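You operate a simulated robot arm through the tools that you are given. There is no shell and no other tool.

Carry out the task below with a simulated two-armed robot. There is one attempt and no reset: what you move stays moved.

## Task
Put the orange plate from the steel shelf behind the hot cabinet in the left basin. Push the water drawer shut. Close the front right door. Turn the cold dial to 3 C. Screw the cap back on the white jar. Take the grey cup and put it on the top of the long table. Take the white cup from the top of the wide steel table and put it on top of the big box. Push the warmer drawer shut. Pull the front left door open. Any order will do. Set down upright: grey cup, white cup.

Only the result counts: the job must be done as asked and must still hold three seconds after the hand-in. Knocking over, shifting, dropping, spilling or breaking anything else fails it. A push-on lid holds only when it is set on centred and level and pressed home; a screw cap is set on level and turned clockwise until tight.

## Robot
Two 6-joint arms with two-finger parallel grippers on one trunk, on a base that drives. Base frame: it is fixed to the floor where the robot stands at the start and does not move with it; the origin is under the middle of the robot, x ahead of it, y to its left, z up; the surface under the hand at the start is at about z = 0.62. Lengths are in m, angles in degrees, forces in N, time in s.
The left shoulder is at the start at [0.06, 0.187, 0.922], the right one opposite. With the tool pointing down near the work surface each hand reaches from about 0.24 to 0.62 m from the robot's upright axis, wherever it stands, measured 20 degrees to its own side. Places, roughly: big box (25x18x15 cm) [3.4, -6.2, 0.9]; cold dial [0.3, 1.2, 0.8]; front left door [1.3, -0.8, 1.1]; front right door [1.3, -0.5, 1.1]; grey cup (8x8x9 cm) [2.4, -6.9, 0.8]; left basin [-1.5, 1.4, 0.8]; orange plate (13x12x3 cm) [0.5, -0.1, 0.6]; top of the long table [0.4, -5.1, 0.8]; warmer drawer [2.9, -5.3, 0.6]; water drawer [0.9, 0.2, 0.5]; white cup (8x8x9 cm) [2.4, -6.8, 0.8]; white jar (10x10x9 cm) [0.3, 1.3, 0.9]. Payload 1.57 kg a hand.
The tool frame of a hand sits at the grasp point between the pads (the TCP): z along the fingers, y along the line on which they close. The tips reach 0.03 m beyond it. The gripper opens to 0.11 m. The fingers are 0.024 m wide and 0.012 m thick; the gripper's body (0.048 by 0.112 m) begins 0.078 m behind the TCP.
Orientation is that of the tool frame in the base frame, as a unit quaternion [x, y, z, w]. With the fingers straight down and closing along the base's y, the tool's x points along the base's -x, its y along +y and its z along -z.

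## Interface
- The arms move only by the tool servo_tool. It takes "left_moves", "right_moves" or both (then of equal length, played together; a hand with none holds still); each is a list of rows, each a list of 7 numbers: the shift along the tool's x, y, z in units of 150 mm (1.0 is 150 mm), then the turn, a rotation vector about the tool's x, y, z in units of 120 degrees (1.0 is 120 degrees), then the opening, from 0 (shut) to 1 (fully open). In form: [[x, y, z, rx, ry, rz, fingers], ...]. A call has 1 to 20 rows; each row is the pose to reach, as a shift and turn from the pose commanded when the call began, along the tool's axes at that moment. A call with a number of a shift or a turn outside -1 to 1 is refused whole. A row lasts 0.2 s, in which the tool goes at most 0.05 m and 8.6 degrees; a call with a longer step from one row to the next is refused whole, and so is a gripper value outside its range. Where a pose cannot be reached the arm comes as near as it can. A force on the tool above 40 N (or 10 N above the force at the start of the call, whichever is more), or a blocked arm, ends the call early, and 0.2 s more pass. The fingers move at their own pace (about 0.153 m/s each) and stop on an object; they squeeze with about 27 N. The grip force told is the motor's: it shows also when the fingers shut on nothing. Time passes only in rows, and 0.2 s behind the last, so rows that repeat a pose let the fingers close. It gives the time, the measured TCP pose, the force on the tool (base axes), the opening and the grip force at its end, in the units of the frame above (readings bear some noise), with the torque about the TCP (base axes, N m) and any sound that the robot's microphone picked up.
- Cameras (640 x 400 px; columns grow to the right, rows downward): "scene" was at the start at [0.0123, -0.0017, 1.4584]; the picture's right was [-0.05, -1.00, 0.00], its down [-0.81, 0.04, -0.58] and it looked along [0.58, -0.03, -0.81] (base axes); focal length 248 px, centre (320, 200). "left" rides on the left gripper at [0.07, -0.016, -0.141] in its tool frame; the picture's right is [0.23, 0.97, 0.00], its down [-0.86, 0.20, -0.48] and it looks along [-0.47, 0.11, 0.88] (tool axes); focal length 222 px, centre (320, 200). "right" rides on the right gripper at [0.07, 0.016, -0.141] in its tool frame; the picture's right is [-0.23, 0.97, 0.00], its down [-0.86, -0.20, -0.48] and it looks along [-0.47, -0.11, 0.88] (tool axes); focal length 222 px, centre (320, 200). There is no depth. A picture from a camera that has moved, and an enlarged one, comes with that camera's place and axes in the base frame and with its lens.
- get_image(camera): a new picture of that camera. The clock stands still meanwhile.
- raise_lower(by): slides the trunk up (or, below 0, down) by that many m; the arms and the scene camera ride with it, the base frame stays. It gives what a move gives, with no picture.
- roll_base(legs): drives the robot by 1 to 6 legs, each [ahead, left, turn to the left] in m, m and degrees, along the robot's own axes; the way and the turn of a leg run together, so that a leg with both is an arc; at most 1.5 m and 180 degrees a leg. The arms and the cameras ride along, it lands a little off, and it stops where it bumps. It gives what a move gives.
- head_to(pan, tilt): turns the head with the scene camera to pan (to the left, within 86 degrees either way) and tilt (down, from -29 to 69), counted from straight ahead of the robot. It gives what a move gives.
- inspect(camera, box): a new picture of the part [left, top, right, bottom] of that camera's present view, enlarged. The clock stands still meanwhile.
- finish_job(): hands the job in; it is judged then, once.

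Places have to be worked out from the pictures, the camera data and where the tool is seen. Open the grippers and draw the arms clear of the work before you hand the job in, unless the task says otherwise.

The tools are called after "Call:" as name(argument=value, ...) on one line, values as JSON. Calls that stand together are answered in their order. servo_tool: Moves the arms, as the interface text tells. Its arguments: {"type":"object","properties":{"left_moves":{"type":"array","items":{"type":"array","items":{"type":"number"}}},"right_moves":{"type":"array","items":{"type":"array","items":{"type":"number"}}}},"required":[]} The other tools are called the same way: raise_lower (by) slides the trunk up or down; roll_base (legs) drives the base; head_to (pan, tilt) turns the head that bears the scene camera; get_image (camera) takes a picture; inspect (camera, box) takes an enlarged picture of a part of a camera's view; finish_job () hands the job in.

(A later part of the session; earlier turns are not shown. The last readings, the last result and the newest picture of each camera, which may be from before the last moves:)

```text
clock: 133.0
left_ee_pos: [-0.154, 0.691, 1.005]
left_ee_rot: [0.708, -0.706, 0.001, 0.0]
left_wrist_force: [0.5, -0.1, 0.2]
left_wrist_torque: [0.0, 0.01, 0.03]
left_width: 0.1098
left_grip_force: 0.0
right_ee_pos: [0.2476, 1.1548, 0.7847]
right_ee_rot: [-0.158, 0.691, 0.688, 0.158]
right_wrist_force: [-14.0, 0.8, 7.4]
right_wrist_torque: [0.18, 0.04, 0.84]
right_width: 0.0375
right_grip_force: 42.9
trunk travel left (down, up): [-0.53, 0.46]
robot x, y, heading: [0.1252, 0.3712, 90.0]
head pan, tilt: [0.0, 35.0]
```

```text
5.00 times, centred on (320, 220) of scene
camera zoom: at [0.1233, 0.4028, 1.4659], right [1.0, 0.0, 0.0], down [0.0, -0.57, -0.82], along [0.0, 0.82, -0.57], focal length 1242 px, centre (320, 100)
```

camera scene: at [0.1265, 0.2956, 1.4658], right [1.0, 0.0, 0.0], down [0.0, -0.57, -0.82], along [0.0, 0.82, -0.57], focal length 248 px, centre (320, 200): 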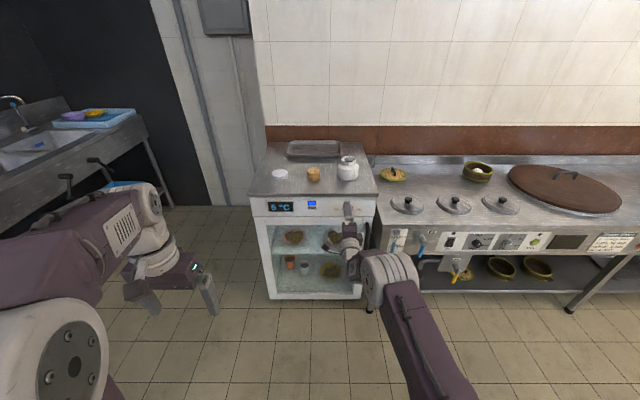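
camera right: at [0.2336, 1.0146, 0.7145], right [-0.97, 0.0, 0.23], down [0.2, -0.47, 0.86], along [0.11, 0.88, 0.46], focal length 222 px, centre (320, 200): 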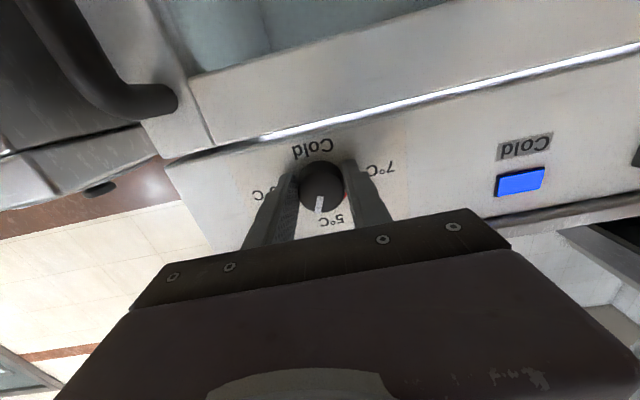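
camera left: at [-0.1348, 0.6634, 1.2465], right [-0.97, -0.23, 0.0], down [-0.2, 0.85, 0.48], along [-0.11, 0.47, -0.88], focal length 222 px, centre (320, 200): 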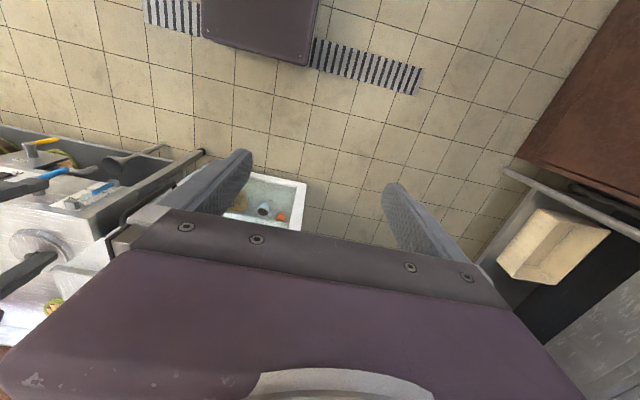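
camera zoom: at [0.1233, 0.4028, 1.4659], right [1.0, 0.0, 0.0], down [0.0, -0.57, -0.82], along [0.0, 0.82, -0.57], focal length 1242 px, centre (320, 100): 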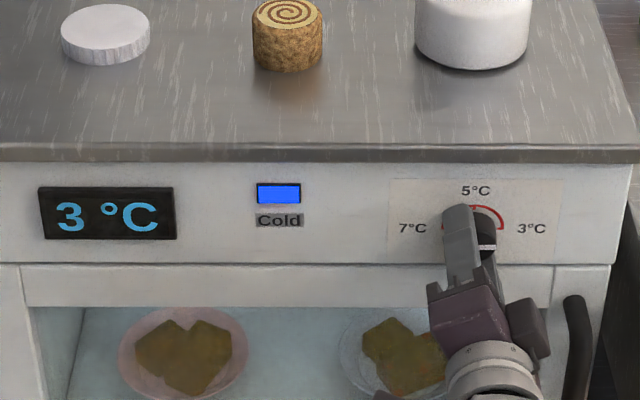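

The display reads 3 °C with the pointer at the 3 °C mark. I open the fingers and back the hand and base off.

Call:
servo_tool(right_moves=[[0, 0, 0, 0, 0, 0, 0.5], [0, 0, 0, 0, 0, 0, 0.64], [0, 0, 0, 0, 0, 0, 0.64], [0, 0, -0.08, 0, 0, 0, 0.64], [0, 0, -0.14, 0, 0, 0, 0.64]])

Call:
roll_base(legs=[[-0.2, 0, 0]])

Call:
get_image(camera="scene")

Call:
inspect(camera="scene", box=[240, 110, 400, 220])

```text
clock: 134.2
left_ee_pos: [-0.1506, 0.6918, 1.0054]
left_ee_rot: [0.707, -0.707, 0.0, 0.0]
left_wrist_force: [-0.6, 0.4, 1.5]
left_wrist_torque: [-0.01, 0.03, 0.01]
left_width: 0.1102
left_grip_force: 0.1
right_ee_pos: [0.2495, 1.135, 0.7839]
right_ee_rot: [-0.158, 0.692, 0.687, 0.158]
right_wrist_force: [0.7, -0.1, -0.2]
right_wrist_torque: [0.04, -0.02, -0.02]
right_width: 0.0705
right_grip_force: 0.0
trunk travel left (down, up): [-0.53, 0.46]
robot x, y, heading: [0.1252, 0.3747, 90.0]
head pan, tilt: [0.0, 35.0]
```

```text
clock: 135.8
left_ee_pos: [-0.1507, 0.4914, 1.0063]
left_ee_rot: [0.708, -0.706, -0.001, 0.0]
left_wrist_force: [0.5, 0.7, 0.3]
left_wrist_torque: [-0.01, 0.01, -0.01]
left_width: 0.11
left_grip_force: 0.1
right_ee_pos: [0.249, 0.9339, 0.783]
right_ee_rot: [-0.158, 0.692, 0.686, 0.158]
right_wrist_force: [0.5, 0.0, 0.1]
right_wrist_torque: [-0.04, -0.02, -0.01]
right_width: 0.0701
right_grip_force: 0.1
trunk travel left (down, up): [-0.53, 0.46]
robot x, y, heading: [0.1277, 0.1727, 90.0]
head pan, tilt: [0.0, 35.0]
```

```text
taken
camera scene: at [0.1265, 0.2034, 1.4658], right [1.0, 0.0, 0.0], down [0.0, -0.57, -0.82], along [0.0, 0.82, -0.57], focal length 248 px, centre (320, 200)
```

scene: 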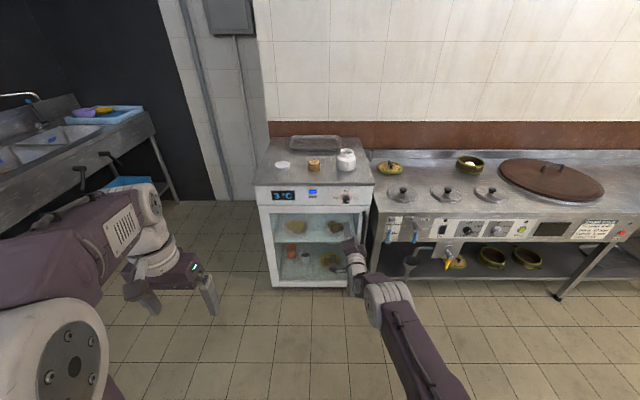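

```text
3.64 times, centred on (320, 165) of scene
camera zoom: at [0.1265, 0.2034, 1.4658], right [1.0, 0.0, 0.0], down [0.0, -0.57, -0.82], along [0.0, 0.82, -0.57], focal length 903 px, centre (320, 327)
```

zoom: 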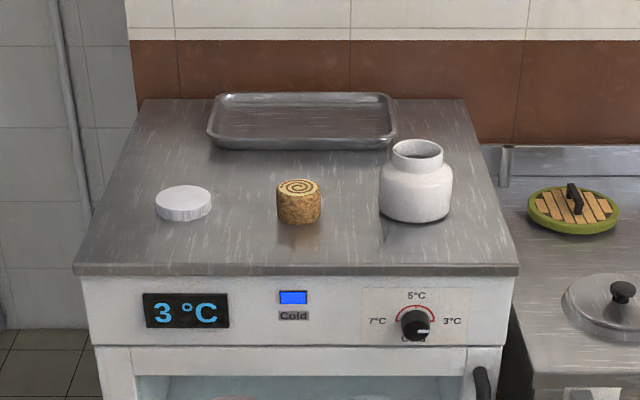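

Dial done: display 3 °C. Now the jar: cap at about (−0.06, 1.295), jar at (0.256, 1.30), cooler top z≈0.89, a cork-like roll between at x≈0.10. I raise the trunk and bring the right hand back to pointing straight down.

Call:
raise_lower(by=0.29)

Call:
servo_tool(right_moves=[[0, 0, -0.083, 0.0562, 0.0273, 0, 1], [0, 0, -0.167, 0.1123, 0.0545, 0, 1], [0, 0, -0.25, 0.1685, 0.0818, 0, 1], [0, 0, -0.333, 0.2247, 0.109, 0, 1], [0, 0, -0.417, 0.2808, 0.1363, 0, 1], [0, 0, -0.5, 0.337, 0.1635, 0, 1], [0, 0, -0.583, 0.3932, 0.1908, 0, 1], [0, 0, -0.667, 0.4493, 0.218, 0, 1], [0, 0, -0.75, 0.5055, 0.2453, 0, 1], [0, 0, -0.833, 0.5617, 0.2725, 0, 1], [0, 0, -0.917, 0.6178, 0.2998, 0, 1], [0, 0, -1.0, 0.674, 0.327, 0, 1]])

Call:
get_image(camera="scene")

```text
clock: 138.8
left_ee_pos: [-0.1506, 0.4926, 1.295]
left_ee_rot: [0.707, -0.707, 0.0, 0.0]
left_wrist_force: [-0.3, -0.5, 0.0]
left_wrist_torque: [-0.03, 0.04, 0.02]
left_width: 0.11
left_grip_force: 0.1
right_ee_pos: [0.2504, 0.9355, 1.0729]
right_ee_rot: [-0.158, 0.692, 0.687, 0.157]
right_wrist_force: [0.3, -1.3, 0.1]
right_wrist_torque: [0.01, 0.01, -0.01]
right_width: 0.0706
right_grip_force: 0.0
trunk travel left (down, up): [-0.82, 0.17]
robot x, y, heading: [0.1311, 0.1747, 90.0]
head pan, tilt: [0.0, 35.0]
```

```text
clock: 141.3
left_ee_pos: [-0.1506, 0.4927, 1.2949]
left_ee_rot: [0.709, -0.706, 0.001, 0.0]
left_wrist_force: [-0.1, -0.6, 0.0]
left_wrist_torque: [-0.01, -0.01, 0.02]
left_width: 0.11
left_grip_force: 0.0
right_ee_pos: [0.247, 0.7322, 1.0519]
right_ee_rot: [-0.22, 0.969, 0.052, 0.101]
right_wrist_force: [-0.3, 0.4, 0.2]
right_wrist_torque: [-0.02, -0.05, 0.02]
right_width: 0.11
right_grip_force: 0.1
right hand out of reach, approached as far as the arm can: row 6, 7, 8, 9, 10, 11, 12
trunk travel left (down, up): [-0.82, 0.17]
robot x, y, heading: [0.1255, 0.1718, 90.1]
head pan, tilt: [0.0, 35.0]
```

```text
taken
camera scene: at [0.1265, 0.205, 1.7558], right [1.0, 0.0, 0.0], down [0.0, -0.57, -0.82], along [0.0, 0.82, -0.57], focal length 248 px, centre (320, 200)
```

scene: 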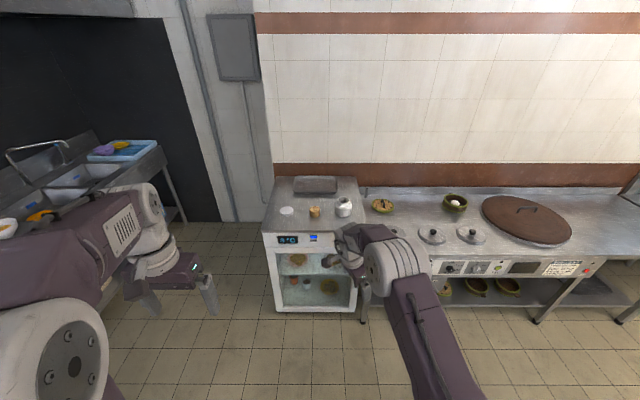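

The hand is nearly down but at its reach limit. I pull it in 10 cm and level it exactly.

Call:
servo_tool(right_moves=[[0.12, -0.2, 0.08, 0.009, 0.036, 0, 1], [0.24, -0.41, 0.16, 0.018, 0.072, 0, 1], [0.35, -0.617, 0.229, 0.027, 0.107, -0.002, 1], [0.35, -0.617, 0.229, 0.027, 0.107, -0.002, 1]])

Call:
servo_tool(right_moves=[[0, 0, 0, 0, 0, -0.07, 1], [0, 0, 0, 0, 0, -0.14, 1], [0, 0, 0, 0, 0, -0.21, 1], [0, 0, 0, 0, 0, -0.28, 1], [0, 0, 0, 0, 0, -0.35, 1], [0, 0, 0, 0, 0, -0.42, 1], [0, 0, 0, 0, 0, -0.49, 1], [0, 0, 0, 0, 0, -0.56, 1], [0, 0, 0, 0, 0, -0.63, 1], [0, 0, 0, 0, 0, -0.7, 1], [0, 0, 0, 0, 0, -0.77, 1], [0, 0, 0, 0, 0, -0.84, 1], [0, 0, 0, 0, 0, -0.91, 1], [0, 0, 0, 0, 0, -0.98, 1]])

```text
clock: 142.3
left_ee_pos: [-0.1502, 0.4915, 1.2962]
left_ee_rot: [0.707, -0.707, 0.0, 0.0]
left_wrist_force: [0.3, -1.1, 0.8]
left_wrist_torque: [0.01, -0.02, -0.02]
left_width: 0.1102
left_grip_force: 0.1
right_ee_pos: [0.2548, 0.5952, 0.9763]
right_ee_rot: [-0.223, 0.974, 0.022, 0.04]
right_wrist_force: [0.0, -0.1, 0.0]
right_wrist_torque: [-0.01, 0.0, -0.01]
right_width: 0.1099
right_grip_force: 0.0
right hand out of reach, approached as far as the arm can: row 2, 3, 4
trunk travel left (down, up): [-0.82, 0.17]
robot x, y, heading: [0.1249, 0.177, 90.0]
head pan, tilt: [0.0, 35.0]
```

```text
clock: 145.3
left_ee_pos: [-0.1512, 0.4914, 1.2948]
left_ee_rot: [0.708, -0.706, 0.0, 0.0]
left_wrist_force: [0.6, -0.4, 0.4]
left_wrist_torque: [0.06, 0.01, 0.01]
left_width: 0.1103
left_grip_force: 0.1
right_ee_pos: [0.2283, 0.5412, 0.9689]
right_ee_rot: [0.948, -0.313, 0.023, -0.045]
right_wrist_force: [-0.1, 0.2, -0.3]
right_wrist_torque: [0.05, 0.03, 0.01]
right_width: 0.1099
right_grip_force: 0.1
right hand out of reach, approached as far as the arm can: row 11, 12, 13, 14
trunk travel left (down, up): [-0.82, 0.17]
robot x, y, heading: [0.1288, 0.1774, 90.2]
head pan, tilt: [0.0, 35.0]
```

The roll has a limit on this side. I bring the hand back to its neutral orientation, level, at a comfortable spot to check the arm's state.

Call:
servo_tool(right_moves=[[0, 0, 0, 0, 0, 0.07, 1], [0, 0, 0, 0, 0, 0.14, 1], [0, 0, 0, 0, 0, 0.21, 1], [0, 0, 0, 0, 0, 0.28, 1], [0, 0, 0, 0, 0, 0.35, 1], [0, 0, 0, 0, 0, 0.42, 1]])

Call:
get_image(camera="right")

Call:
get_image(camera="scene")

```text
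clock: 146.8
left_ee_pos: [-0.1517, 0.4917, 1.2956]
left_ee_rot: [0.708, -0.706, 0.0, 0.0]
left_wrist_force: [0.1, 0.4, 0.7]
left_wrist_torque: [-0.01, 0.01, -0.02]
left_width: 0.1099
left_grip_force: 0.0
right_ee_pos: [0.2293, 0.5417, 0.9664]
right_ee_rot: [0.724, -0.688, 0.005, -0.044]
right_wrist_force: [-0.1, -0.4, -0.3]
right_wrist_torque: [0.03, -0.02, 0.01]
right_width: 0.1099
right_grip_force: 0.0
trunk travel left (down, up): [-0.82, 0.17]
robot x, y, heading: [0.1239, 0.1722, 90.5]
head pan, tilt: [0.0, 35.0]
```

```text
taken
camera right: at [0.2054, 0.4648, 1.1023], right [-0.98, 0.18, -0.06], down [0.12, 0.83, 0.54], along [0.14, 0.52, -0.84], focal length 222 px, centre (320, 200)
```

right: 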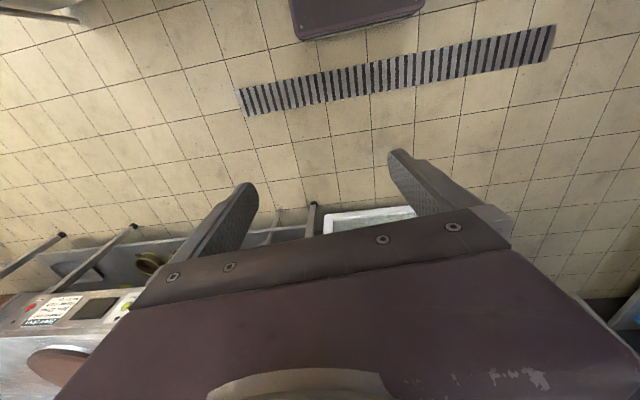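

```text
taken
camera scene: at [0.1266, 0.2044, 1.7558], right [1.0, 0.0, 0.0], down [0.0, -0.57, -0.82], along [0.0, 0.82, -0.57], focal length 248 px, centre (320, 200)
```

scene: 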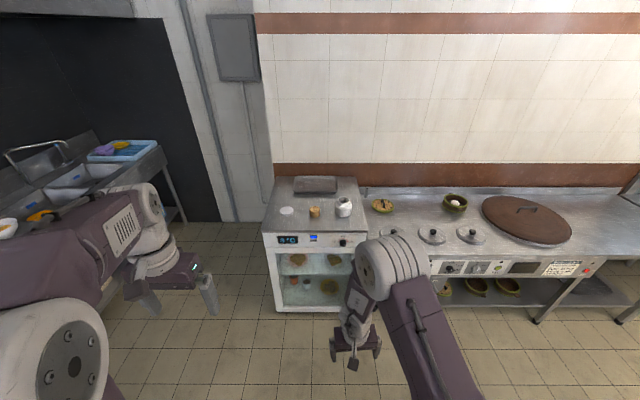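

I level the hand fully and move it to the neutral forward spot.

Call:
servo_tool(right_moves=[[-0.19, -0.107, 0.018, -0.011, 0.009, 0.008, 1], [-0.39, -0.214, 0.036, -0.022, 0.018, 0.016, 1], [-0.583, -0.321, 0.054, -0.033, 0.0263, 0.0242, 1], [-0.583, -0.321, 0.054, -0.033, 0.0263, 0.0242, 1]])

```text
clock: 147.8
left_ee_pos: [-0.1509, 0.4927, 1.2956]
left_ee_rot: [0.708, -0.706, -0.001, 0.0]
left_wrist_force: [0.6, 0.5, -1.1]
left_wrist_torque: [0.03, 0.02, 0.03]
left_width: 0.1103
left_grip_force: 0.0
right_ee_pos: [0.2587, 0.6398, 0.9637]
right_ee_rot: [0.706, -0.698, -0.066, -0.094]
right_wrist_force: [-0.2, -0.1, -0.1]
right_wrist_torque: [0.0, 0.0, -0.01]
right_width: 0.1101
right_grip_force: 0.1
right hand out of reach, approached as far as the arm can: row 2, 3
trunk travel left (down, up): [-0.82, 0.17]
robot x, y, heading: [0.1257, 0.1733, 90.2]
head pan, tilt: [0.0, 35.0]
```

The wrist seems to be at a joint limit on this branch. I raise the hand toward its original starting height and level it there.

Call:
servo_tool(right_moves=[[-0.04, -0.03, -0.23, 0, 0, 0, 1], [-0.08, -0.065, -0.46, 0, 0, 0, 1], [-0.12, -0.1, -0.69, 0, 0, 0, 1], [-0.156, -0.131, -0.915, 0, 0, 0, 1], [-0.156, -0.131, -0.915, -0.01, 0.054, 0.003, 1], [-0.156, -0.131, -0.915, -0.019, 0.108, 0.005, 1], [-0.156, -0.131, -0.915, -0.019, 0.108, 0.005, 1]])

Call:
get_image(camera="scene")

```text
clock: 149.3
left_ee_pos: [-0.151, 0.4909, 1.2958]
left_ee_rot: [0.707, -0.707, 0.0, 0.0]
left_wrist_force: [0.0, -0.7, 0.3]
left_wrist_torque: [0.0, 0.02, -0.03]
left_width: 0.1097
left_grip_force: 0.0
right_ee_pos: [0.3331, 0.6304, 1.0575]
right_ee_rot: [0.709, -0.7, 0.069, -0.059]
right_wrist_force: [-0.1, -1.2, -0.3]
right_wrist_torque: [0.02, 0.01, 0.02]
right_width: 0.11
right_grip_force: 0.0
right hand out of reach, approached as far as the arm can: row 1, 2, 3, 4, 5, 6, 7
trunk travel left (down, up): [-0.82, 0.17]
robot x, y, heading: [0.1304, 0.1772, 90.2]
head pan, tilt: [0.0, 35.0]
```

```text
taken
camera scene: at [0.1254, 0.2029, 1.7558], right [1.0, 0.0, 0.0], down [0.0, -0.57, -0.82], along [0.0, 0.82, -0.57], focal length 248 px, centre (320, 200)
```

scene: 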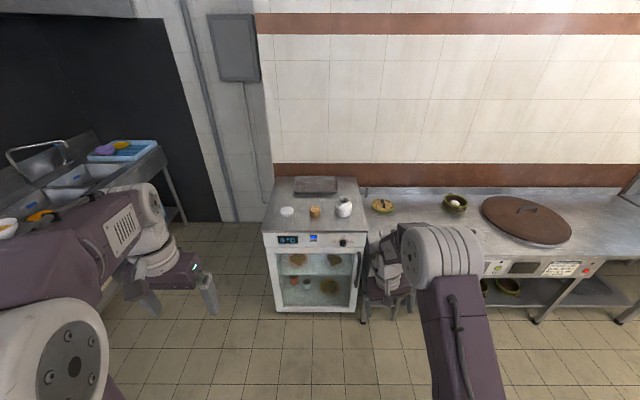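

I zoom in on the right arm to understand its joint configuration.

Call:
inspect(camera="scene", box=[320, 190, 520, 400])

Call:
inspect(camera="scene", box=[0, 150, 240, 400])

```text
1.90 times, centred on (420, 295) of scene
camera zoom: at [0.1254, 0.2029, 1.7558], right [1.0, 0.0, 0.0], down [0.0, -0.57, -0.82], along [0.0, 0.82, -0.57], focal length 473 px, centre (130, 19)
```

zoom: 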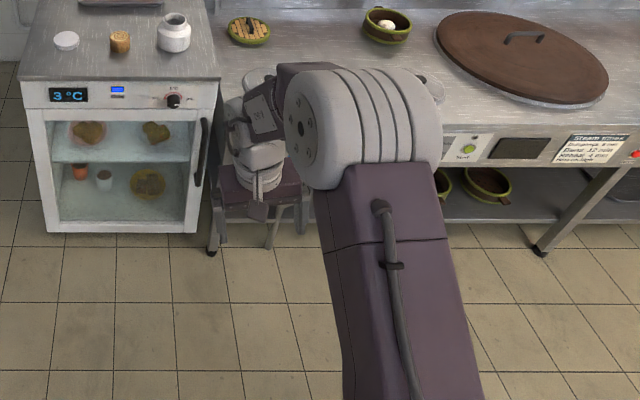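

```text
1.60 times, centred on (120, 275) of scene
camera zoom: at [0.1254, 0.2029, 1.7558], right [1.0, 0.0, 0.0], down [0.0, -0.57, -0.82], along [0.0, 0.82, -0.57], focal length 397 px, centre (640, 80)
```

zoom: 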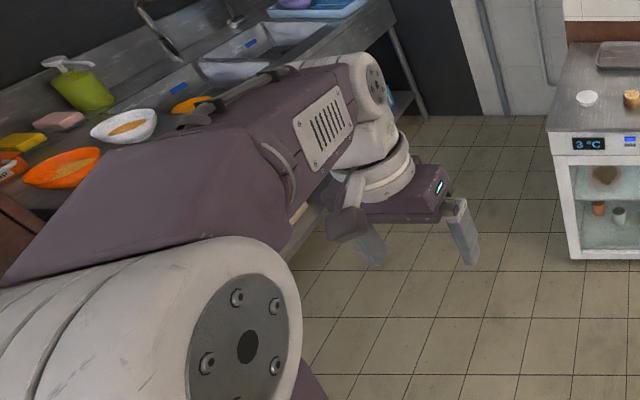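

The arm is off to the side of where I asked. I command it to the exact starting-type pose (right 0.15, ahead 0.46, high) in small steps to get back onto the original branch.

Call:
servo_tool(right_moves=[[0, 0.03, -0.17, -0.014, -0.001, 0.001, 1], [0, 0.06, -0.33, -0.029, -0.002, 0.002, 1], [0, 0.095, -0.5, -0.043, -0.003, 0.003, 1], [0, 0.127, -0.67, -0.058, -0.004, 0.004, 1], [0, 0.16, -0.83, -0.072, -0.005, 0.005, 1], [0, 0.19, -1.0, -0.0866, -0.0067, 0.006, 1], [0, 0.19, -1.0, -0.0866, -0.0067, 0.006, 1], [0, 0.19, -1.0, -0.0866, -0.0067, 0.006, 1]])

Call:
inspect(camera="scene", box=[320, 190, 520, 400])

```text
clock: 151.2
left_ee_pos: [-0.1519, 0.4921, 1.2951]
left_ee_rot: [0.707, -0.707, 0.0, 0.0]
left_wrist_force: [1.0, 0.3, 0.4]
left_wrist_torque: [-0.03, 0.02, 0.0]
left_width: 0.11
left_grip_force: 0.2
right_ee_pos: [0.2832, 0.595, 1.1397]
right_ee_rot: [0.705, -0.703, 0.027, -0.093]
right_wrist_force: [-0.4, 0.0, -0.7]
right_wrist_torque: [0.06, 0.0, -0.01]
right_width: 0.1101
right_grip_force: 0.1
right hand out of reach, approached as far as the arm can: row 1, 2, 3, 4, 5, 6, 7, 8
trunk travel left (down, up): [-0.82, 0.17]
robot x, y, heading: [0.1292, 0.1723, 90.1]
head pan, tilt: [0.0, 35.0]
```

```text
1.90 times, centred on (420, 295) of scene
camera zoom: at [0.1265, 0.2043, 1.7558], right [1.0, 0.0, 0.0], down [0.0, -0.57, -0.82], along [0.0, 0.82, -0.57], focal length 473 px, centre (130, 19)
```

zoom: 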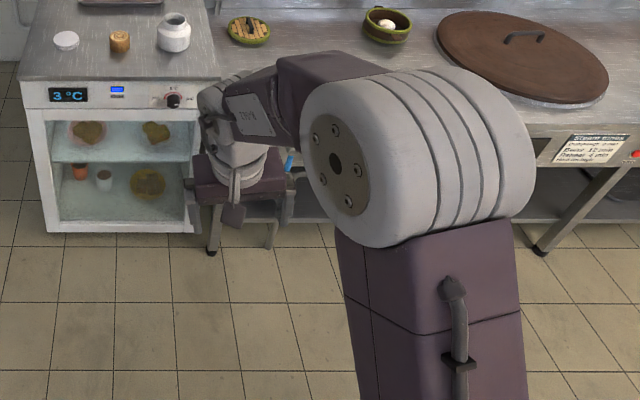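

It is converging toward the original branch; I repeat the command to the same target pose.

Call:
servo_tool(right_moves=[[-0.07, -0.01, -0.1, -0.02, 0.011, 0, 1], [-0.14, -0.02, -0.19, -0.04, 0.022, 0, 1], [-0.21, -0.03, -0.28, -0.06, 0.033, 0, 1], [-0.283, -0.035, -0.375, -0.081, 0.044, 0.001, 1], [-0.283, -0.035, -0.375, -0.081, 0.044, 0.001, 1], [-0.283, -0.035, -0.375, -0.081, 0.044, 0.001, 1]])

Call:
get_image(camera="scene")

```text
clock: 152.6
left_ee_pos: [-0.1509, 0.4914, 1.2952]
left_ee_rot: [0.708, -0.706, 0.0, -0.001]
left_wrist_force: [-0.4, 0.2, 0.4]
left_wrist_torque: [-0.04, -0.01, 0.01]
left_width: 0.1101
left_grip_force: 0.1
right_ee_pos: [0.2824, 0.5956, 1.1397]
right_ee_rot: [0.704, -0.704, 0.025, -0.092]
right_wrist_force: [0.8, 0.1, 0.1]
right_wrist_torque: [-0.01, 0.03, 0.03]
right_width: 0.11
right_grip_force: 0.0
right hand out of reach, approached as far as the arm can: row 1, 2, 3, 4, 5, 6
trunk travel left (down, up): [-0.82, 0.17]
robot x, y, heading: [0.1258, 0.1762, 90.1]
head pan, tilt: [0.0, 35.0]
```

```text
taken
camera scene: at [0.1265, 0.2043, 1.7558], right [1.0, 0.0, 0.0], down [0.0, -0.57, -0.82], along [0.0, 0.82, -0.57], focal length 248 px, centre (320, 200)
```

scene: 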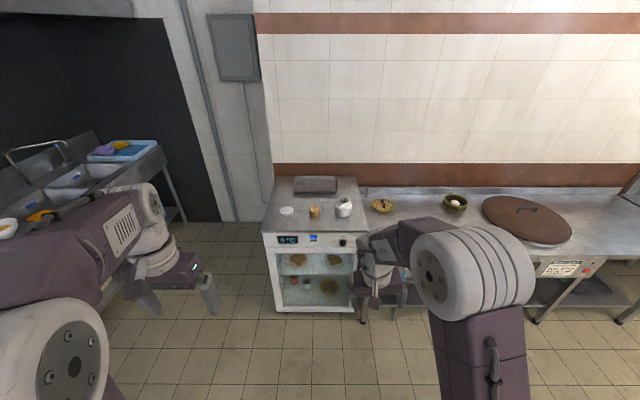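

The arm is stuck at a joint limit – likely the wrist has flipped, with the roll joint near its end at this orientation. Since the gripper is symmetric, I roll it +120° the other way and see whether it frees up.

Call:
servo_tool(right_moves=[[0, 0, 0, 0, 0, 0.07, 1], [0, 0, 0, 0, 0, 0.14, 1], [0, 0, 0, 0, 0, 0.21, 1], [0, 0, 0, 0, 0, 0.28, 1], [0, 0, 0, 0, 0, 0.35, 1], [0, 0, 0, 0, 0, 0.42, 1], [0, 0, 0, 0, 0, 0.49, 1], [0, 0, 0, 0, 0, 0.56, 1], [0, 0, 0, 0, 0, 0.63, 1], [0, 0, 0, 0, 0, 0.7, 1], [0, 0, 0, 0, 0, 0.75, 1]])

```text
clock: 154.9
left_ee_pos: [-0.1509, 0.4914, 1.2949]
left_ee_rot: [0.708, -0.706, 0.0, 0.0]
left_wrist_force: [0.0, 0.0, -0.1]
left_wrist_torque: [0.03, -0.04, -0.03]
left_width: 0.1098
left_grip_force: 0.0
right_ee_pos: [0.2846, 0.5963, 1.1402]
right_ee_rot: [0.001, 0.995, 0.048, 0.084]
right_wrist_force: [0.2, -0.1, -0.1]
right_wrist_torque: [-0.02, 0.0, 0.01]
right_width: 0.1097
right_grip_force: 0.1
trunk travel left (down, up): [-0.82, 0.17]
robot x, y, heading: [0.1281, 0.1725, 90.0]
head pan, tilt: [0.0, 35.0]
```

No limit flagged this way. Now I level the hand at this roll.

Call:
servo_tool(right_moves=[[0, 0, 0, 0.015, 0.027, 0, 1], [0, 0, 0, 0.03, 0.054, 0, 1], [0, 0, 0, 0.046, 0.08, -0.001, 1], [0, 0, 0, 0.046, 0.08, -0.001, 1]])

```text
clock: 155.9
left_ee_pos: [-0.151, 0.4933, 1.2961]
left_ee_rot: [0.708, -0.707, 0.001, 0.0]
left_wrist_force: [0.3, 0.9, -0.2]
left_wrist_torque: [0.0, 0.02, -0.02]
left_width: 0.11
left_grip_force: 0.0
right_ee_pos: [0.2832, 0.5964, 1.1411]
right_ee_rot: [-0.001, 0.995, 0.048, 0.084]
right_wrist_force: [0.2, -0.2, 0.4]
right_wrist_torque: [0.01, -0.02, -0.02]
right_width: 0.1099
right_grip_force: 0.1
right hand out of reach, approached as far as the arm can: row 1, 2, 3, 4
trunk travel left (down, up): [-0.82, 0.17]
robot x, y, heading: [0.1279, 0.1763, 90.2]
head pan, tilt: [0.0, 35.0]
```

Leveling is still blocked, so the forearm-roll is probably at its end stop (flipped wrist). I'll unwind it in free space: swing the tool out to the right, then forward, then pitch it down again. First the swing to the right.

Call:
servo_tool(right_moves=[[-0.139, 0, -0.01, 0, -0.0667, 0, 1], [-0.276, 0, -0.039, 0, -0.1333, 0, 1], [-0.407, 0, -0.087, 0, -0.2, 0, 1], [-0.53, 0, -0.152, 0, -0.2667, 0, 1], [-0.643, 0, -0.234, 0, -0.3333, 0, 1], [-0.743, 0, -0.331, 0, -0.4, 0, 1], [-0.829, 0, -0.441, 0, -0.4667, 0, 1], [-0.899, 0, -0.563, 0, -0.5333, 0, 1], [-0.951, 0, -0.691, 0, -0.6, 0, 1], [-0.985, 0, -0.826, 0, -0.6667, 0, 1]])

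Call:
get_image(camera="scene")

```text
clock: 158.2
left_ee_pos: [-0.1511, 0.4917, 1.2945]
left_ee_rot: [0.708, -0.706, 0.0, 0.0]
left_wrist_force: [-1.0, -0.1, -0.6]
left_wrist_torque: [0.01, -0.03, -0.01]
left_width: 0.1099
left_grip_force: 0.0
right_ee_pos: [0.5457, 0.5994, 1.2085]
right_ee_rot: [-0.025, 0.869, 0.096, 0.484]
right_wrist_force: [0.8, 0.1, 0.3]
right_wrist_torque: [0.0, -0.02, 0.0]
right_width: 0.1099
right_grip_force: 0.2
right hand out of reach, approached as far as the arm can: row 4, 5, 6, 7, 8, 9, 10
trunk travel left (down, up): [-0.82, 0.17]
robot x, y, heading: [0.1278, 0.1746, 90.1]
head pan, tilt: [0.0, 35.0]
```

```text
taken
camera scene: at [0.1262, 0.2039, 1.7558], right [1.0, 0.0, 0.0], down [0.0, -0.57, -0.82], along [0.0, 0.82, -0.57], focal length 248 px, centre (320, 200)
```

scene: 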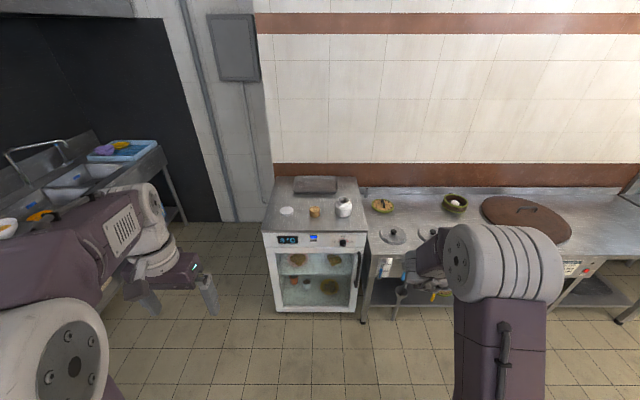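

The tool now points right and slightly down. Next I swing it forward, keeping the wrist about in place.

Call:
servo_tool(right_moves=[[0, 0.137, -0.01, -0.0656, 0.0033, 0, 1], [0, 0.272, -0.038, -0.1312, 0.0066, 0, 1], [0, 0.402, -0.084, -0.1968, 0.0099, 0, 1], [0, 0.524, -0.148, -0.2624, 0.0132, 0, 1], [0, 0.636, -0.228, -0.328, 0.0165, 0, 1], [0, 0.736, -0.323, -0.3936, 0.0198, 0, 1], [0, 0.822, -0.43, -0.4592, 0.0231, 0, 1], [0, 0.891, -0.548, -0.5248, 0.0264, 0, 1], [0, 0.945, -0.674, -0.5904, 0.0297, 0, 1], [0, 0.982, -0.809, -0.656, 0.033, 0, 1]])

Call:
get_image(camera="scene")

```text
clock: 160.3
left_ee_pos: [-0.1498, 0.4917, 1.2953]
left_ee_rot: [0.707, -0.707, 0.0, 0.001]
left_wrist_force: [0.7, 0.5, -0.1]
left_wrist_torque: [0.0, -0.04, -0.02]
left_width: 0.1098
left_grip_force: 0.1
right_ee_pos: [0.4215, 0.7545, 1.3575]
right_ee_rot: [-0.333, 0.639, 0.613, 0.326]
right_wrist_force: [0.0, 0.5, 0.0]
right_wrist_torque: [-0.04, 0.02, 0.0]
right_width: 0.1102
right_grip_force: 0.0
right hand out of reach, approached as far as the arm can: row 7, 8, 9, 10
trunk travel left (down, up): [-0.82, 0.17]
robot x, y, heading: [0.1284, 0.1762, 90.2]
head pan, tilt: [0.0, 35.0]
```

```text
taken
camera scene: at [0.1262, 0.2041, 1.7558], right [1.0, 0.0, 0.0], down [0.0, -0.57, -0.82], along [0.0, 0.82, -0.57], focal length 248 px, centre (320, 200)
```

scene: 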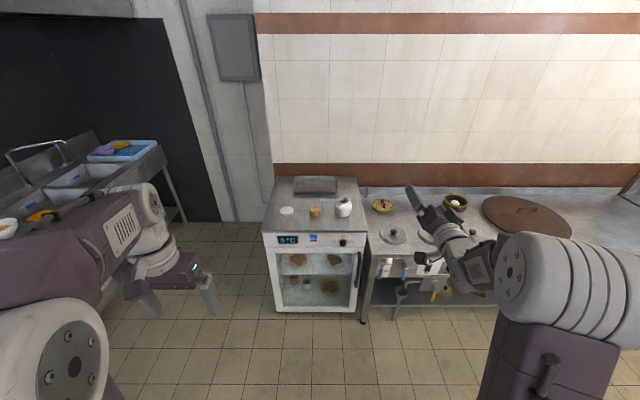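

The tool points forward now with the arm in a freer configuration. I pitch it down again from here.

Call:
servo_tool(right_moves=[[0.117, -0.08, -0.01, 0.0387, 0.0563, 0, 1], [0.233, -0.16, -0.04, 0.0775, 0.1125, 0, 1], [0.342, -0.235, -0.09, 0.1162, 0.1688, 0, 1], [0.446, -0.306, -0.159, 0.1549, 0.2251, 0, 1], [0.541, -0.371, -0.245, 0.1936, 0.2814, 0, 1], [0.624, -0.428, -0.346, 0.2324, 0.3376, 0, 1], [0.694, -0.476, -0.459, 0.2711, 0.3939, 0, 1], [0.75, -0.514, -0.583, 0.3098, 0.4502, 0, 1], [0.791, -0.543, -0.716, 0.3485, 0.5065, 0, 1], [0.817, -0.56, -0.857, 0.3873, 0.5627, 0, 1], [0.825, -0.566, -1.0, 0.426, 0.619, 0, 1]])

Call:
get_image(camera="scene")

```text
clock: 162.8
left_ee_pos: [-0.1521, 0.4923, 1.2962]
left_ee_rot: [0.708, -0.707, 0.001, 0.001]
left_wrist_force: [-0.4, 0.2, -0.4]
left_wrist_torque: [-0.05, -0.01, 0.0]
left_width: 0.1103
left_grip_force: 0.0
right_ee_pos: [0.4501, 0.557, 1.1513]
right_ee_rot: [-0.462, 0.882, 0.093, -0.027]
right_wrist_force: [-0.2, -0.6, -0.4]
right_wrist_torque: [0.03, 0.0, -0.01]
right_width: 0.11
right_grip_force: 0.1
right hand out of reach, approached as far as the arm can: row 7, 8, 9, 10, 11
trunk travel left (down, up): [-0.82, 0.17]
robot x, y, heading: [0.1312, 0.1784, 90.1]
head pan, tilt: [0.0, 35.0]
```

```text
taken
camera scene: at [0.1257, 0.2048, 1.7558], right [1.0, 0.0, 0.0], down [0.0, -0.57, -0.82], along [0.0, 0.82, -0.57], focal length 248 px, centre (320, 200)
```

scene: 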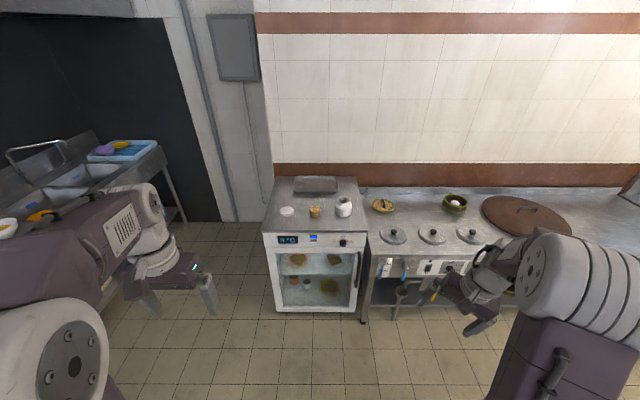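

Now I level it and move it to a comfortable spot (right 0.20, ahead 0.46) to check that the normal branch is back.

Call:
servo_tool(right_moves=[[0.005, 0.14, 0.14, 0.015, 0.003, 0, 1], [0.01, 0.28, 0.28, 0.03, 0.006, 0, 1], [0.015, 0.415, 0.42, 0.045, 0.009, 0.001, 1], [0.02, 0.55, 0.56, 0.06, 0.012, 0.001, 1], [0.025, 0.69, 0.7, 0.075, 0.015, 0.002, 1], [0.03, 0.83, 0.84, 0.091, 0.018, 0.002, 1], [0.03, 0.83, 0.84, 0.091, 0.018, 0.002, 1]])

Call:
get_image(camera="scene")

```text
clock: 164.3
left_ee_pos: [-0.1509, 0.4917, 1.2958]
left_ee_rot: [0.708, -0.706, 0.0, 0.0]
left_wrist_force: [-0.5, 0.0, -0.5]
left_wrist_torque: [-0.01, 0.01, -0.01]
left_width: 0.1099
left_grip_force: 0.1
right_ee_pos: [0.4452, 0.5643, 1.0243]
right_ee_rot: [-0.476, 0.878, 0.052, -0.013]
right_wrist_force: [0.7, -0.7, 1.0]
right_wrist_torque: [0.02, 0.01, -0.03]
right_width: 0.1103
right_grip_force: 0.1
right hand out of reach, approached as far as the arm can: row 1, 2, 3, 4, 5, 6, 7
trunk travel left (down, up): [-0.82, 0.17]
robot x, y, heading: [0.1264, 0.1719, 90.0]
head pan, tilt: [0.0, 35.0]
```

```text
taken
camera scene: at [0.1264, 0.204, 1.7558], right [1.0, 0.0, 0.0], down [0.0, -0.57, -0.82], along [0.0, 0.82, -0.57], focal length 248 px, centre (320, 200)
```

scene: 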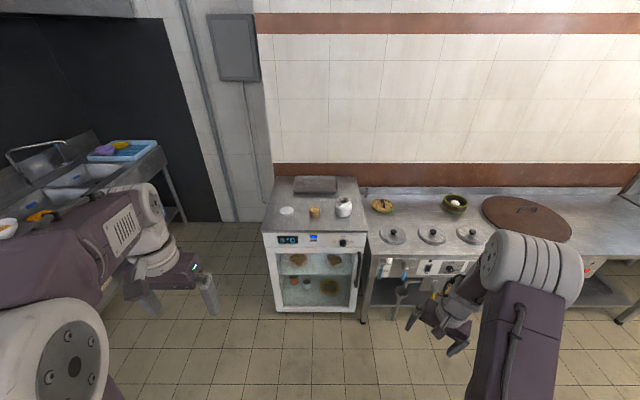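

Still blocked inward. I test whether the roll joint is the blocker by rolling −90° in place.

Call:
servo_tool(right_moves=[[0, 0, 0, 0, 0, -0.07, 1], [0, 0, 0, 0, 0, -0.14, 1], [0, 0, 0, 0, 0, -0.21, 1], [0, 0, 0, 0, 0, -0.28, 1], [0, 0, 0, 0, 0, -0.35, 1], [0, 0, 0, 0, 0, -0.42, 1], [0, 0, 0, 0, 0, -0.49, 1], [0, 0, 0, 0, 0, -0.56, 1], [0, 0, 0, 0, 0, -0.63, 1], [0, 0, 0, 0, 0, -0.7, 1]])

Call:
servo_tool(right_moves=[[0, -0.2, 0, 0, 0, 0, 1], [0, -0.4, 0, 0, 0, 0, 1], [0, -0.6, 0, 0, 0, 0, 1]])

```text
clock: 166.6
left_ee_pos: [-0.1505, 0.4926, 1.2951]
left_ee_rot: [0.707, -0.707, -0.001, 0.0]
left_wrist_force: [0.0, -0.6, -0.4]
left_wrist_torque: [0.0, 0.0, 0.0]
left_width: 0.11
left_grip_force: 0.1
right_ee_pos: [0.4453, 0.5601, 1.0247]
right_ee_rot: [0.942, -0.332, -0.048, -0.026]
right_wrist_force: [0.0, -0.2, -0.6]
right_wrist_torque: [0.01, 0.01, 0.01]
right_width: 0.11
right_grip_force: 0.0
trunk travel left (down, up): [-0.82, 0.17]
robot x, y, heading: [0.1248, 0.1773, 90.3]
head pan, tilt: [0.0, 35.0]
```

```text
clock: 167.3
left_ee_pos: [-0.1505, 0.4932, 1.2952]
left_ee_rot: [0.708, -0.707, 0.0, 0.001]
left_wrist_force: [-0.1, -0.3, -0.5]
left_wrist_torque: [-0.03, 0.0, 0.02]
left_width: 0.1103
left_grip_force: 0.1
right_ee_pos: [0.4923, 0.6174, 1.0157]
right_ee_rot: [0.94, -0.332, -0.067, -0.038]
right_wrist_force: [-0.3, 0.8, -0.1]
right_wrist_torque: [-0.02, 0.04, 0.02]
right_width: 0.11
right_grip_force: 0.1
right hand out of reach, approached as far as the arm can: row 1, 2, 3
trunk travel left (down, up): [-0.82, 0.17]
robot x, y, heading: [0.1275, 0.1733, 90.2]
head pan, tilt: [0.0, 35.0]
```

The pattern fits a flipped wrist whose bend is limited (~40°). I'll swing the tool on a small cone via the right side to pointing forward, then align it with the arm's own vertical plane before pitching down, so that it doesn't flip again.

Call:
servo_tool(right_moves=[[0.04, -0.11, -0.06, 0.0614, 0.0223, 0, 1], [0.08, -0.22, -0.12, 0.1229, 0.0446, 0, 1], [0.12, -0.33, -0.18, 0.1843, 0.0669, 0, 1], [0.16, -0.44, -0.24, 0.2457, 0.0891, 0, 1], [0.2, -0.55, -0.3, 0.3071, 0.1114, 0, 1], [0.24, -0.66, -0.36, 0.3686, 0.1337, 0, 1], [0.279, -0.766, -0.425, 0.43, 0.156, 0, 1], [0.279, -0.766, -0.425, 0.43, 0.156, 0, 1]])

```text
clock: 169.2
left_ee_pos: [-0.1518, 0.4911, 1.295]
left_ee_rot: [0.708, -0.706, 0.001, 0.0]
left_wrist_force: [-0.2, 0.3, -0.4]
left_wrist_torque: [0.03, 0.02, 0.02]
left_width: 0.11
left_grip_force: 0.0
right_ee_pos: [0.6032, 0.6734, 1.0779]
right_ee_rot: [0.831, -0.319, 0.251, -0.38]
right_wrist_force: [-0.7, -0.6, 0.5]
right_wrist_torque: [-0.05, 0.02, 0.0]
right_width: 0.1099
right_grip_force: 0.0
right hand out of reach, approached as far as the arm can: row 1, 2, 3
trunk travel left (down, up): [-0.82, 0.17]
robot x, y, heading: [0.128, 0.1766, 90.1]
head pan, tilt: [0.0, 35.0]
```

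The swing to the right worked without limits at the end. Now on to pointing forward.

Call:
servo_tool(right_moves=[[-0.106, -0.052, -0.062, 0.0293, -0.0595, 0, 1], [-0.211, -0.104, -0.124, 0.0587, -0.1189, 0, 1], [-0.317, -0.156, -0.186, 0.088, -0.1784, 0, 1], [-0.423, -0.208, -0.249, 0.1174, -0.2379, 0, 1], [-0.529, -0.26, -0.311, 0.1467, -0.2974, 0, 1], [-0.634, -0.312, -0.373, 0.1761, -0.3568, 0, 1], [-0.74, -0.364, -0.435, 0.2054, -0.4163, 0, 1], [-0.74, -0.364, -0.435, 0.2054, -0.4163, 0, 1]])

Call:
get_image(camera="scene")

```text
clock: 170.9
left_ee_pos: [-0.1481, 0.4921, 1.2963]
left_ee_rot: [0.708, -0.707, -0.001, 0.001]
left_wrist_force: [-0.9, 0.7, 0.6]
left_wrist_torque: [0.0, 0.06, -0.02]
left_width: 0.1097
left_grip_force: 0.0
right_ee_pos: [0.3214, 0.7678, 1.1525]
right_ee_rot: [0.764, -0.125, -0.001, -0.633]
right_wrist_force: [0.8, -0.8, 0.2]
right_wrist_torque: [0.0, 0.03, 0.02]
right_width: 0.1101
right_grip_force: 0.1
right hand out of reach, approached as far as the arm can: row 2, 3, 4, 5, 6, 7, 8
trunk travel left (down, up): [-0.82, 0.17]
robot x, y, heading: [0.1275, 0.1761, 90.2]
head pan, tilt: [0.0, 35.0]
```

```text
taken
camera scene: at [0.1317, 0.2031, 1.7558], right [1.0, 0.0, 0.0], down [0.0, -0.57, -0.82], along [0.0, 0.82, -0.57], focal length 248 px, centre (320, 200)
```

scene: 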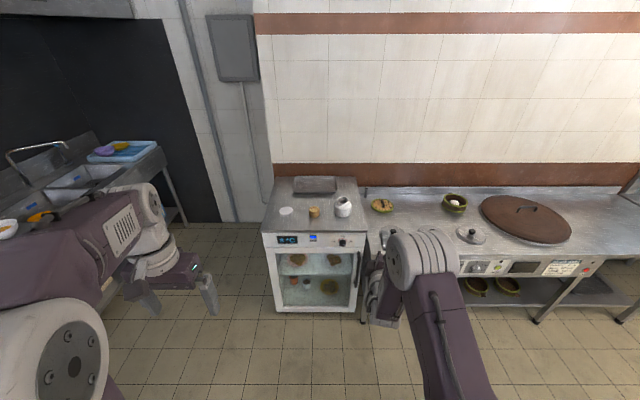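

The tool points forward (9° right of straight). I align it with the arm's plane: straight ahead of the shoulder.

Call:
servo_tool(right_moves=[[-0.035, -0.008, 0.065, -0.006, -0.037, -0.008, 1], [-0.073, -0.016, 0.135, -0.0123, -0.0742, -0.0153, 1], [-0.073, -0.016, 0.135, -0.0123, -0.0742, -0.0153, 1]])

```text
clock: 171.8
left_ee_pos: [-0.1498, 0.4932, 1.296]
left_ee_rot: [0.707, -0.707, -0.001, 0.0]
left_wrist_force: [-0.2, 0.2, 0.1]
left_wrist_torque: [-0.03, -0.01, 0.01]
left_width: 0.1099
left_grip_force: 0.1
right_ee_pos: [0.2682, 0.7783, 1.1539]
right_ee_rot: [0.77, -0.086, -0.027, -0.632]
right_wrist_force: [-0.1, -0.8, -0.6]
right_wrist_torque: [-0.01, 0.02, -0.02]
right_width: 0.1101
right_grip_force: 0.0
right hand out of reach, approached as far as the arm can: row 1, 2, 3
trunk travel left (down, up): [-0.82, 0.17]
robot x, y, heading: [0.1283, 0.1726, 90.2]
head pan, tilt: [0.0, 35.0]
```

The bend-up limit stops the sideways alignment; I extend farther ahead (where less bend is needed) to line it up with the shoulder.

Call:
servo_tool(right_moves=[[0.05, -0.05, 0.25, 0.01, -0.01, 0, 1], [0.1, -0.1, 0.5, 0.02, -0.02, 0, 1], [0.15, -0.16, 0.75, 0.03, -0.03, 0, 1], [0.209, -0.215, 0.99, 0.0426, -0.0396, 0, 1], [0.209, -0.215, 0.99, 0.0426, -0.0396, 0, 1]])

```text
clock: 172.9
left_ee_pos: [-0.1511, 0.4914, 1.2968]
left_ee_rot: [0.707, -0.707, 0.0, -0.001]
left_wrist_force: [0.5, -0.3, 0.4]
left_wrist_torque: [0.01, 0.04, 0.01]
left_width: 0.1098
left_grip_force: 0.1
right_ee_pos: [0.2622, 0.9444, 1.1546]
right_ee_rot: [0.741, -0.078, -0.034, -0.666]
right_wrist_force: [-0.1, 0.4, 0.1]
right_wrist_torque: [-0.02, -0.03, 0.01]
right_width: 0.1099
right_grip_force: 0.1
right hand out of reach, approached as far as the arm can: row 1, 2, 3, 4, 5
trunk travel left (down, up): [-0.82, 0.17]
robot x, y, heading: [0.124, 0.1743, 90.2]
head pan, tilt: [0.0, 35.0]
```

I look closely at the right arm's joints from the head camera to understand what blocks it.

Call:
head_to(pan=-15, tilt=45)

Call:
inspect(camera="scene", box=[220, 80, 480, 320])

```text
clock: 173.7
left_ee_pos: [-0.1506, 0.4921, 1.2956]
left_ee_rot: [0.708, -0.706, 0.0, 0.001]
left_wrist_force: [-0.2, -0.8, -0.4]
left_wrist_torque: [0.02, 0.02, 0.04]
left_width: 0.1101
left_grip_force: 0.0
right_ee_pos: [0.2631, 0.9434, 1.1549]
right_ee_rot: [0.74, -0.079, -0.036, -0.667]
right_wrist_force: [-0.9, 0.9, -0.4]
right_wrist_torque: [-0.01, 0.02, 0.02]
right_width: 0.1102
right_grip_force: 0.0
trunk travel left (down, up): [-0.82, 0.17]
robot x, y, heading: [0.1281, 0.1727, 90.1]
head pan, tilt: [-15.0, 45.0]
```

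```text
1.67 times, centred on (350, 200) of scene
camera zoom: at [0.1473, 0.1944, 1.741], right [0.97, -0.26, 0.0], down [-0.18, -0.68, -0.71], along [0.18, 0.68, -0.71], focal length 414 px, centre (270, 200)
```

zoom: 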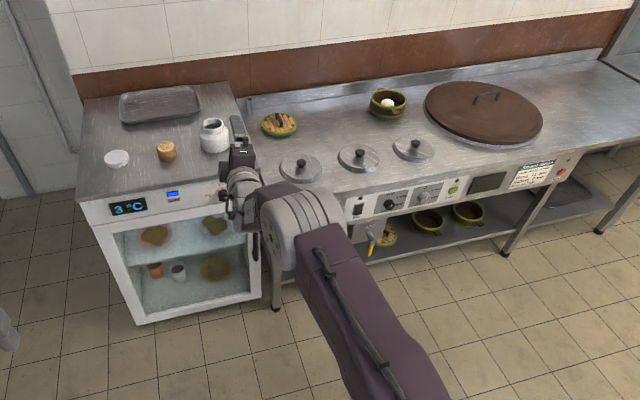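

I think the forearm roll is near one end stop with the tool on the upper right side; the way back is to swing forward → right → down, without crossing the straight position. First I swing to the right.

Call:
servo_tool(right_moves=[[0.11, 0.04, -0.108, -0.0154, 0.0583, 0, 1], [0.223, 0.081, -0.217, -0.0308, 0.1165, 0, 1], [0.335, 0.122, -0.325, -0.0461, 0.1748, 0, 1], [0.446, 0.163, -0.434, -0.0615, 0.233, 0, 1], [0.558, 0.203, -0.542, -0.0769, 0.2913, 0, 1], [0.669, 0.244, -0.65, -0.0923, 0.3495, 0, 1], [0.78, 0.284, -0.76, -0.1076, 0.4078, 0, 1], [0.892, 0.325, -0.867, -0.123, 0.466, 0, 1], [0.892, 0.325, -0.867, -0.123, 0.466, 0, 1]])

```text
clock: 175.7
left_ee_pos: [-0.1501, 0.4913, 1.296]
left_ee_rot: [0.708, -0.706, -0.001, 0.0]
left_wrist_force: [0.1, 0.2, 0.4]
left_wrist_torque: [0.02, 0.03, 0.0]
left_width: 0.1101
left_grip_force: 0.0
right_ee_pos: [0.3795, 0.8019, 1.1011]
right_ee_rot: [0.746, -0.377, 0.307, -0.455]
right_wrist_force: [-0.9, 0.6, 0.5]
right_wrist_torque: [-0.02, -0.03, 0.0]
right_width: 0.1101
right_grip_force: 0.2
trunk travel left (down, up): [-0.82, 0.17]
robot x, y, heading: [0.1301, 0.1742, 89.9]
head pan, tilt: [-15.0, 45.0]
```

No limits flagged that way. I go on, swinging the tool from the right down toward vertical.

Call:
servo_tool(right_moves=[[0.08, 0.156, -0.024, -0.05, 0.003, 0, 1], [0.158, 0.312, -0.049, -0.1, 0.007, 0, 1], [0.236, 0.468, -0.073, -0.15, 0.01, 0, 1], [0.315, 0.624, -0.097, -0.2, 0.013, 0, 1], [0.394, 0.78, -0.122, -0.25, 0.017, 0, 1], [0.473, 0.936, -0.146, -0.301, 0.02, 0, 1], [0.473, 0.936, -0.146, -0.301, 0.02, 0, 1]])

```text
clock: 177.3
left_ee_pos: [-0.1502, 0.492, 1.2963]
left_ee_rot: [0.708, -0.707, 0.0, 0.001]
left_wrist_force: [-0.8, -0.2, -1.1]
left_wrist_torque: [-0.01, 0.04, -0.01]
left_width: 0.11
left_grip_force: 0.1
right_ee_pos: [0.3598, 0.6903, 0.9895]
right_ee_rot: [0.844, -0.463, 0.19, -0.194]
right_wrist_force: [-0.3, 0.5, -0.2]
right_wrist_torque: [-0.01, 0.0, -0.02]
right_width: 0.1098
right_grip_force: 0.0
trunk travel left (down, up): [-0.82, 0.17]
robot x, y, heading: [0.1274, 0.1782, 90.1]
head pan, tilt: [-15.0, 45.0]
```

Still free. Final leveling to straight down.

Call:
servo_tool(right_moves=[[-0.004, 0.135, -0.018, -0.05, -0.014, 0, 1], [-0.007, 0.27, -0.036, -0.1, -0.028, 0, 1], [-0.011, 0.406, -0.054, -0.15, -0.043, 0, 1], [-0.014, 0.54, -0.072, -0.2, -0.057, 0, 1], [-0.018, 0.677, -0.09, -0.2525, -0.0711, 0, 1], [-0.018, 0.677, -0.09, -0.2525, -0.0711, 0, 1]])

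```text
clock: 178.7
left_ee_pos: [-0.1503, 0.4919, 1.2959]
left_ee_rot: [0.708, -0.706, 0.0, 0.001]
left_wrist_force: [-1.0, 0.0, -0.3]
left_wrist_torque: [0.0, 0.0, -0.01]
left_width: 0.11
left_grip_force: 0.0
right_ee_pos: [0.2796, 0.639, 0.9493]
right_ee_rot: [0.877, -0.48, 0.0, 0.0]
right_wrist_force: [0.2, 0.4, 0.6]
right_wrist_torque: [0.01, 0.02, -0.02]
right_width: 0.1097
right_grip_force: 0.1
trunk travel left (down, up): [-0.82, 0.17]
robot x, y, heading: [0.1264, 0.1753, 90.0]
head pan, tilt: [-15.0, 45.0]
```

The right arm is back in its normal configuration, level and free. Now I test how far the roll goes in the negative direction, for the screwing stroke.

Call:
servo_tool(right_moves=[[0, 0, 0, 0, 0, -0.07, 1], [0, 0, 0, 0, 0, -0.14, 1], [0, 0, 0, 0, 0, -0.21, 1], [0, 0, 0, 0, 0, -0.28, 1], [0, 0, 0, 0, 0, -0.35, 1], [0, 0, 0, 0, 0, -0.42, 1], [0, 0, 0, 0, 0, -0.49, 1], [0, 0, 0, 0, 0, -0.56, 1], [0, 0, 0, 0, 0, -0.63, 1], [0, 0, 0, 0, 0, -0.7, 1], [0, 0, 0, 0, 0, -0.77, 1], [0, 0, 0, 0, 0, -0.84, 1], [0, 0, 0, 0, 0, -0.91, 1]])

```text
clock: 181.5
left_ee_pos: [-0.1518, 0.4917, 1.2946]
left_ee_rot: [0.708, -0.706, 0.0, 0.0]
left_wrist_force: [-0.3, 0.3, 0.3]
left_wrist_torque: [0.0, 0.02, 0.01]
left_width: 0.11
left_grip_force: 0.0
right_ee_pos: [0.2798, 0.6398, 0.9482]
right_ee_rot: [0.899, 0.439, 0.0, 0.0]
right_wrist_force: [0.3, 0.4, 0.1]
right_wrist_torque: [-0.01, -0.03, -0.02]
right_width: 0.1101
right_grip_force: 0.1
trunk travel left (down, up): [-0.82, 0.17]
robot x, y, heading: [0.1224, 0.1719, 89.9]
head pan, tilt: [-15.0, 45.0]
```

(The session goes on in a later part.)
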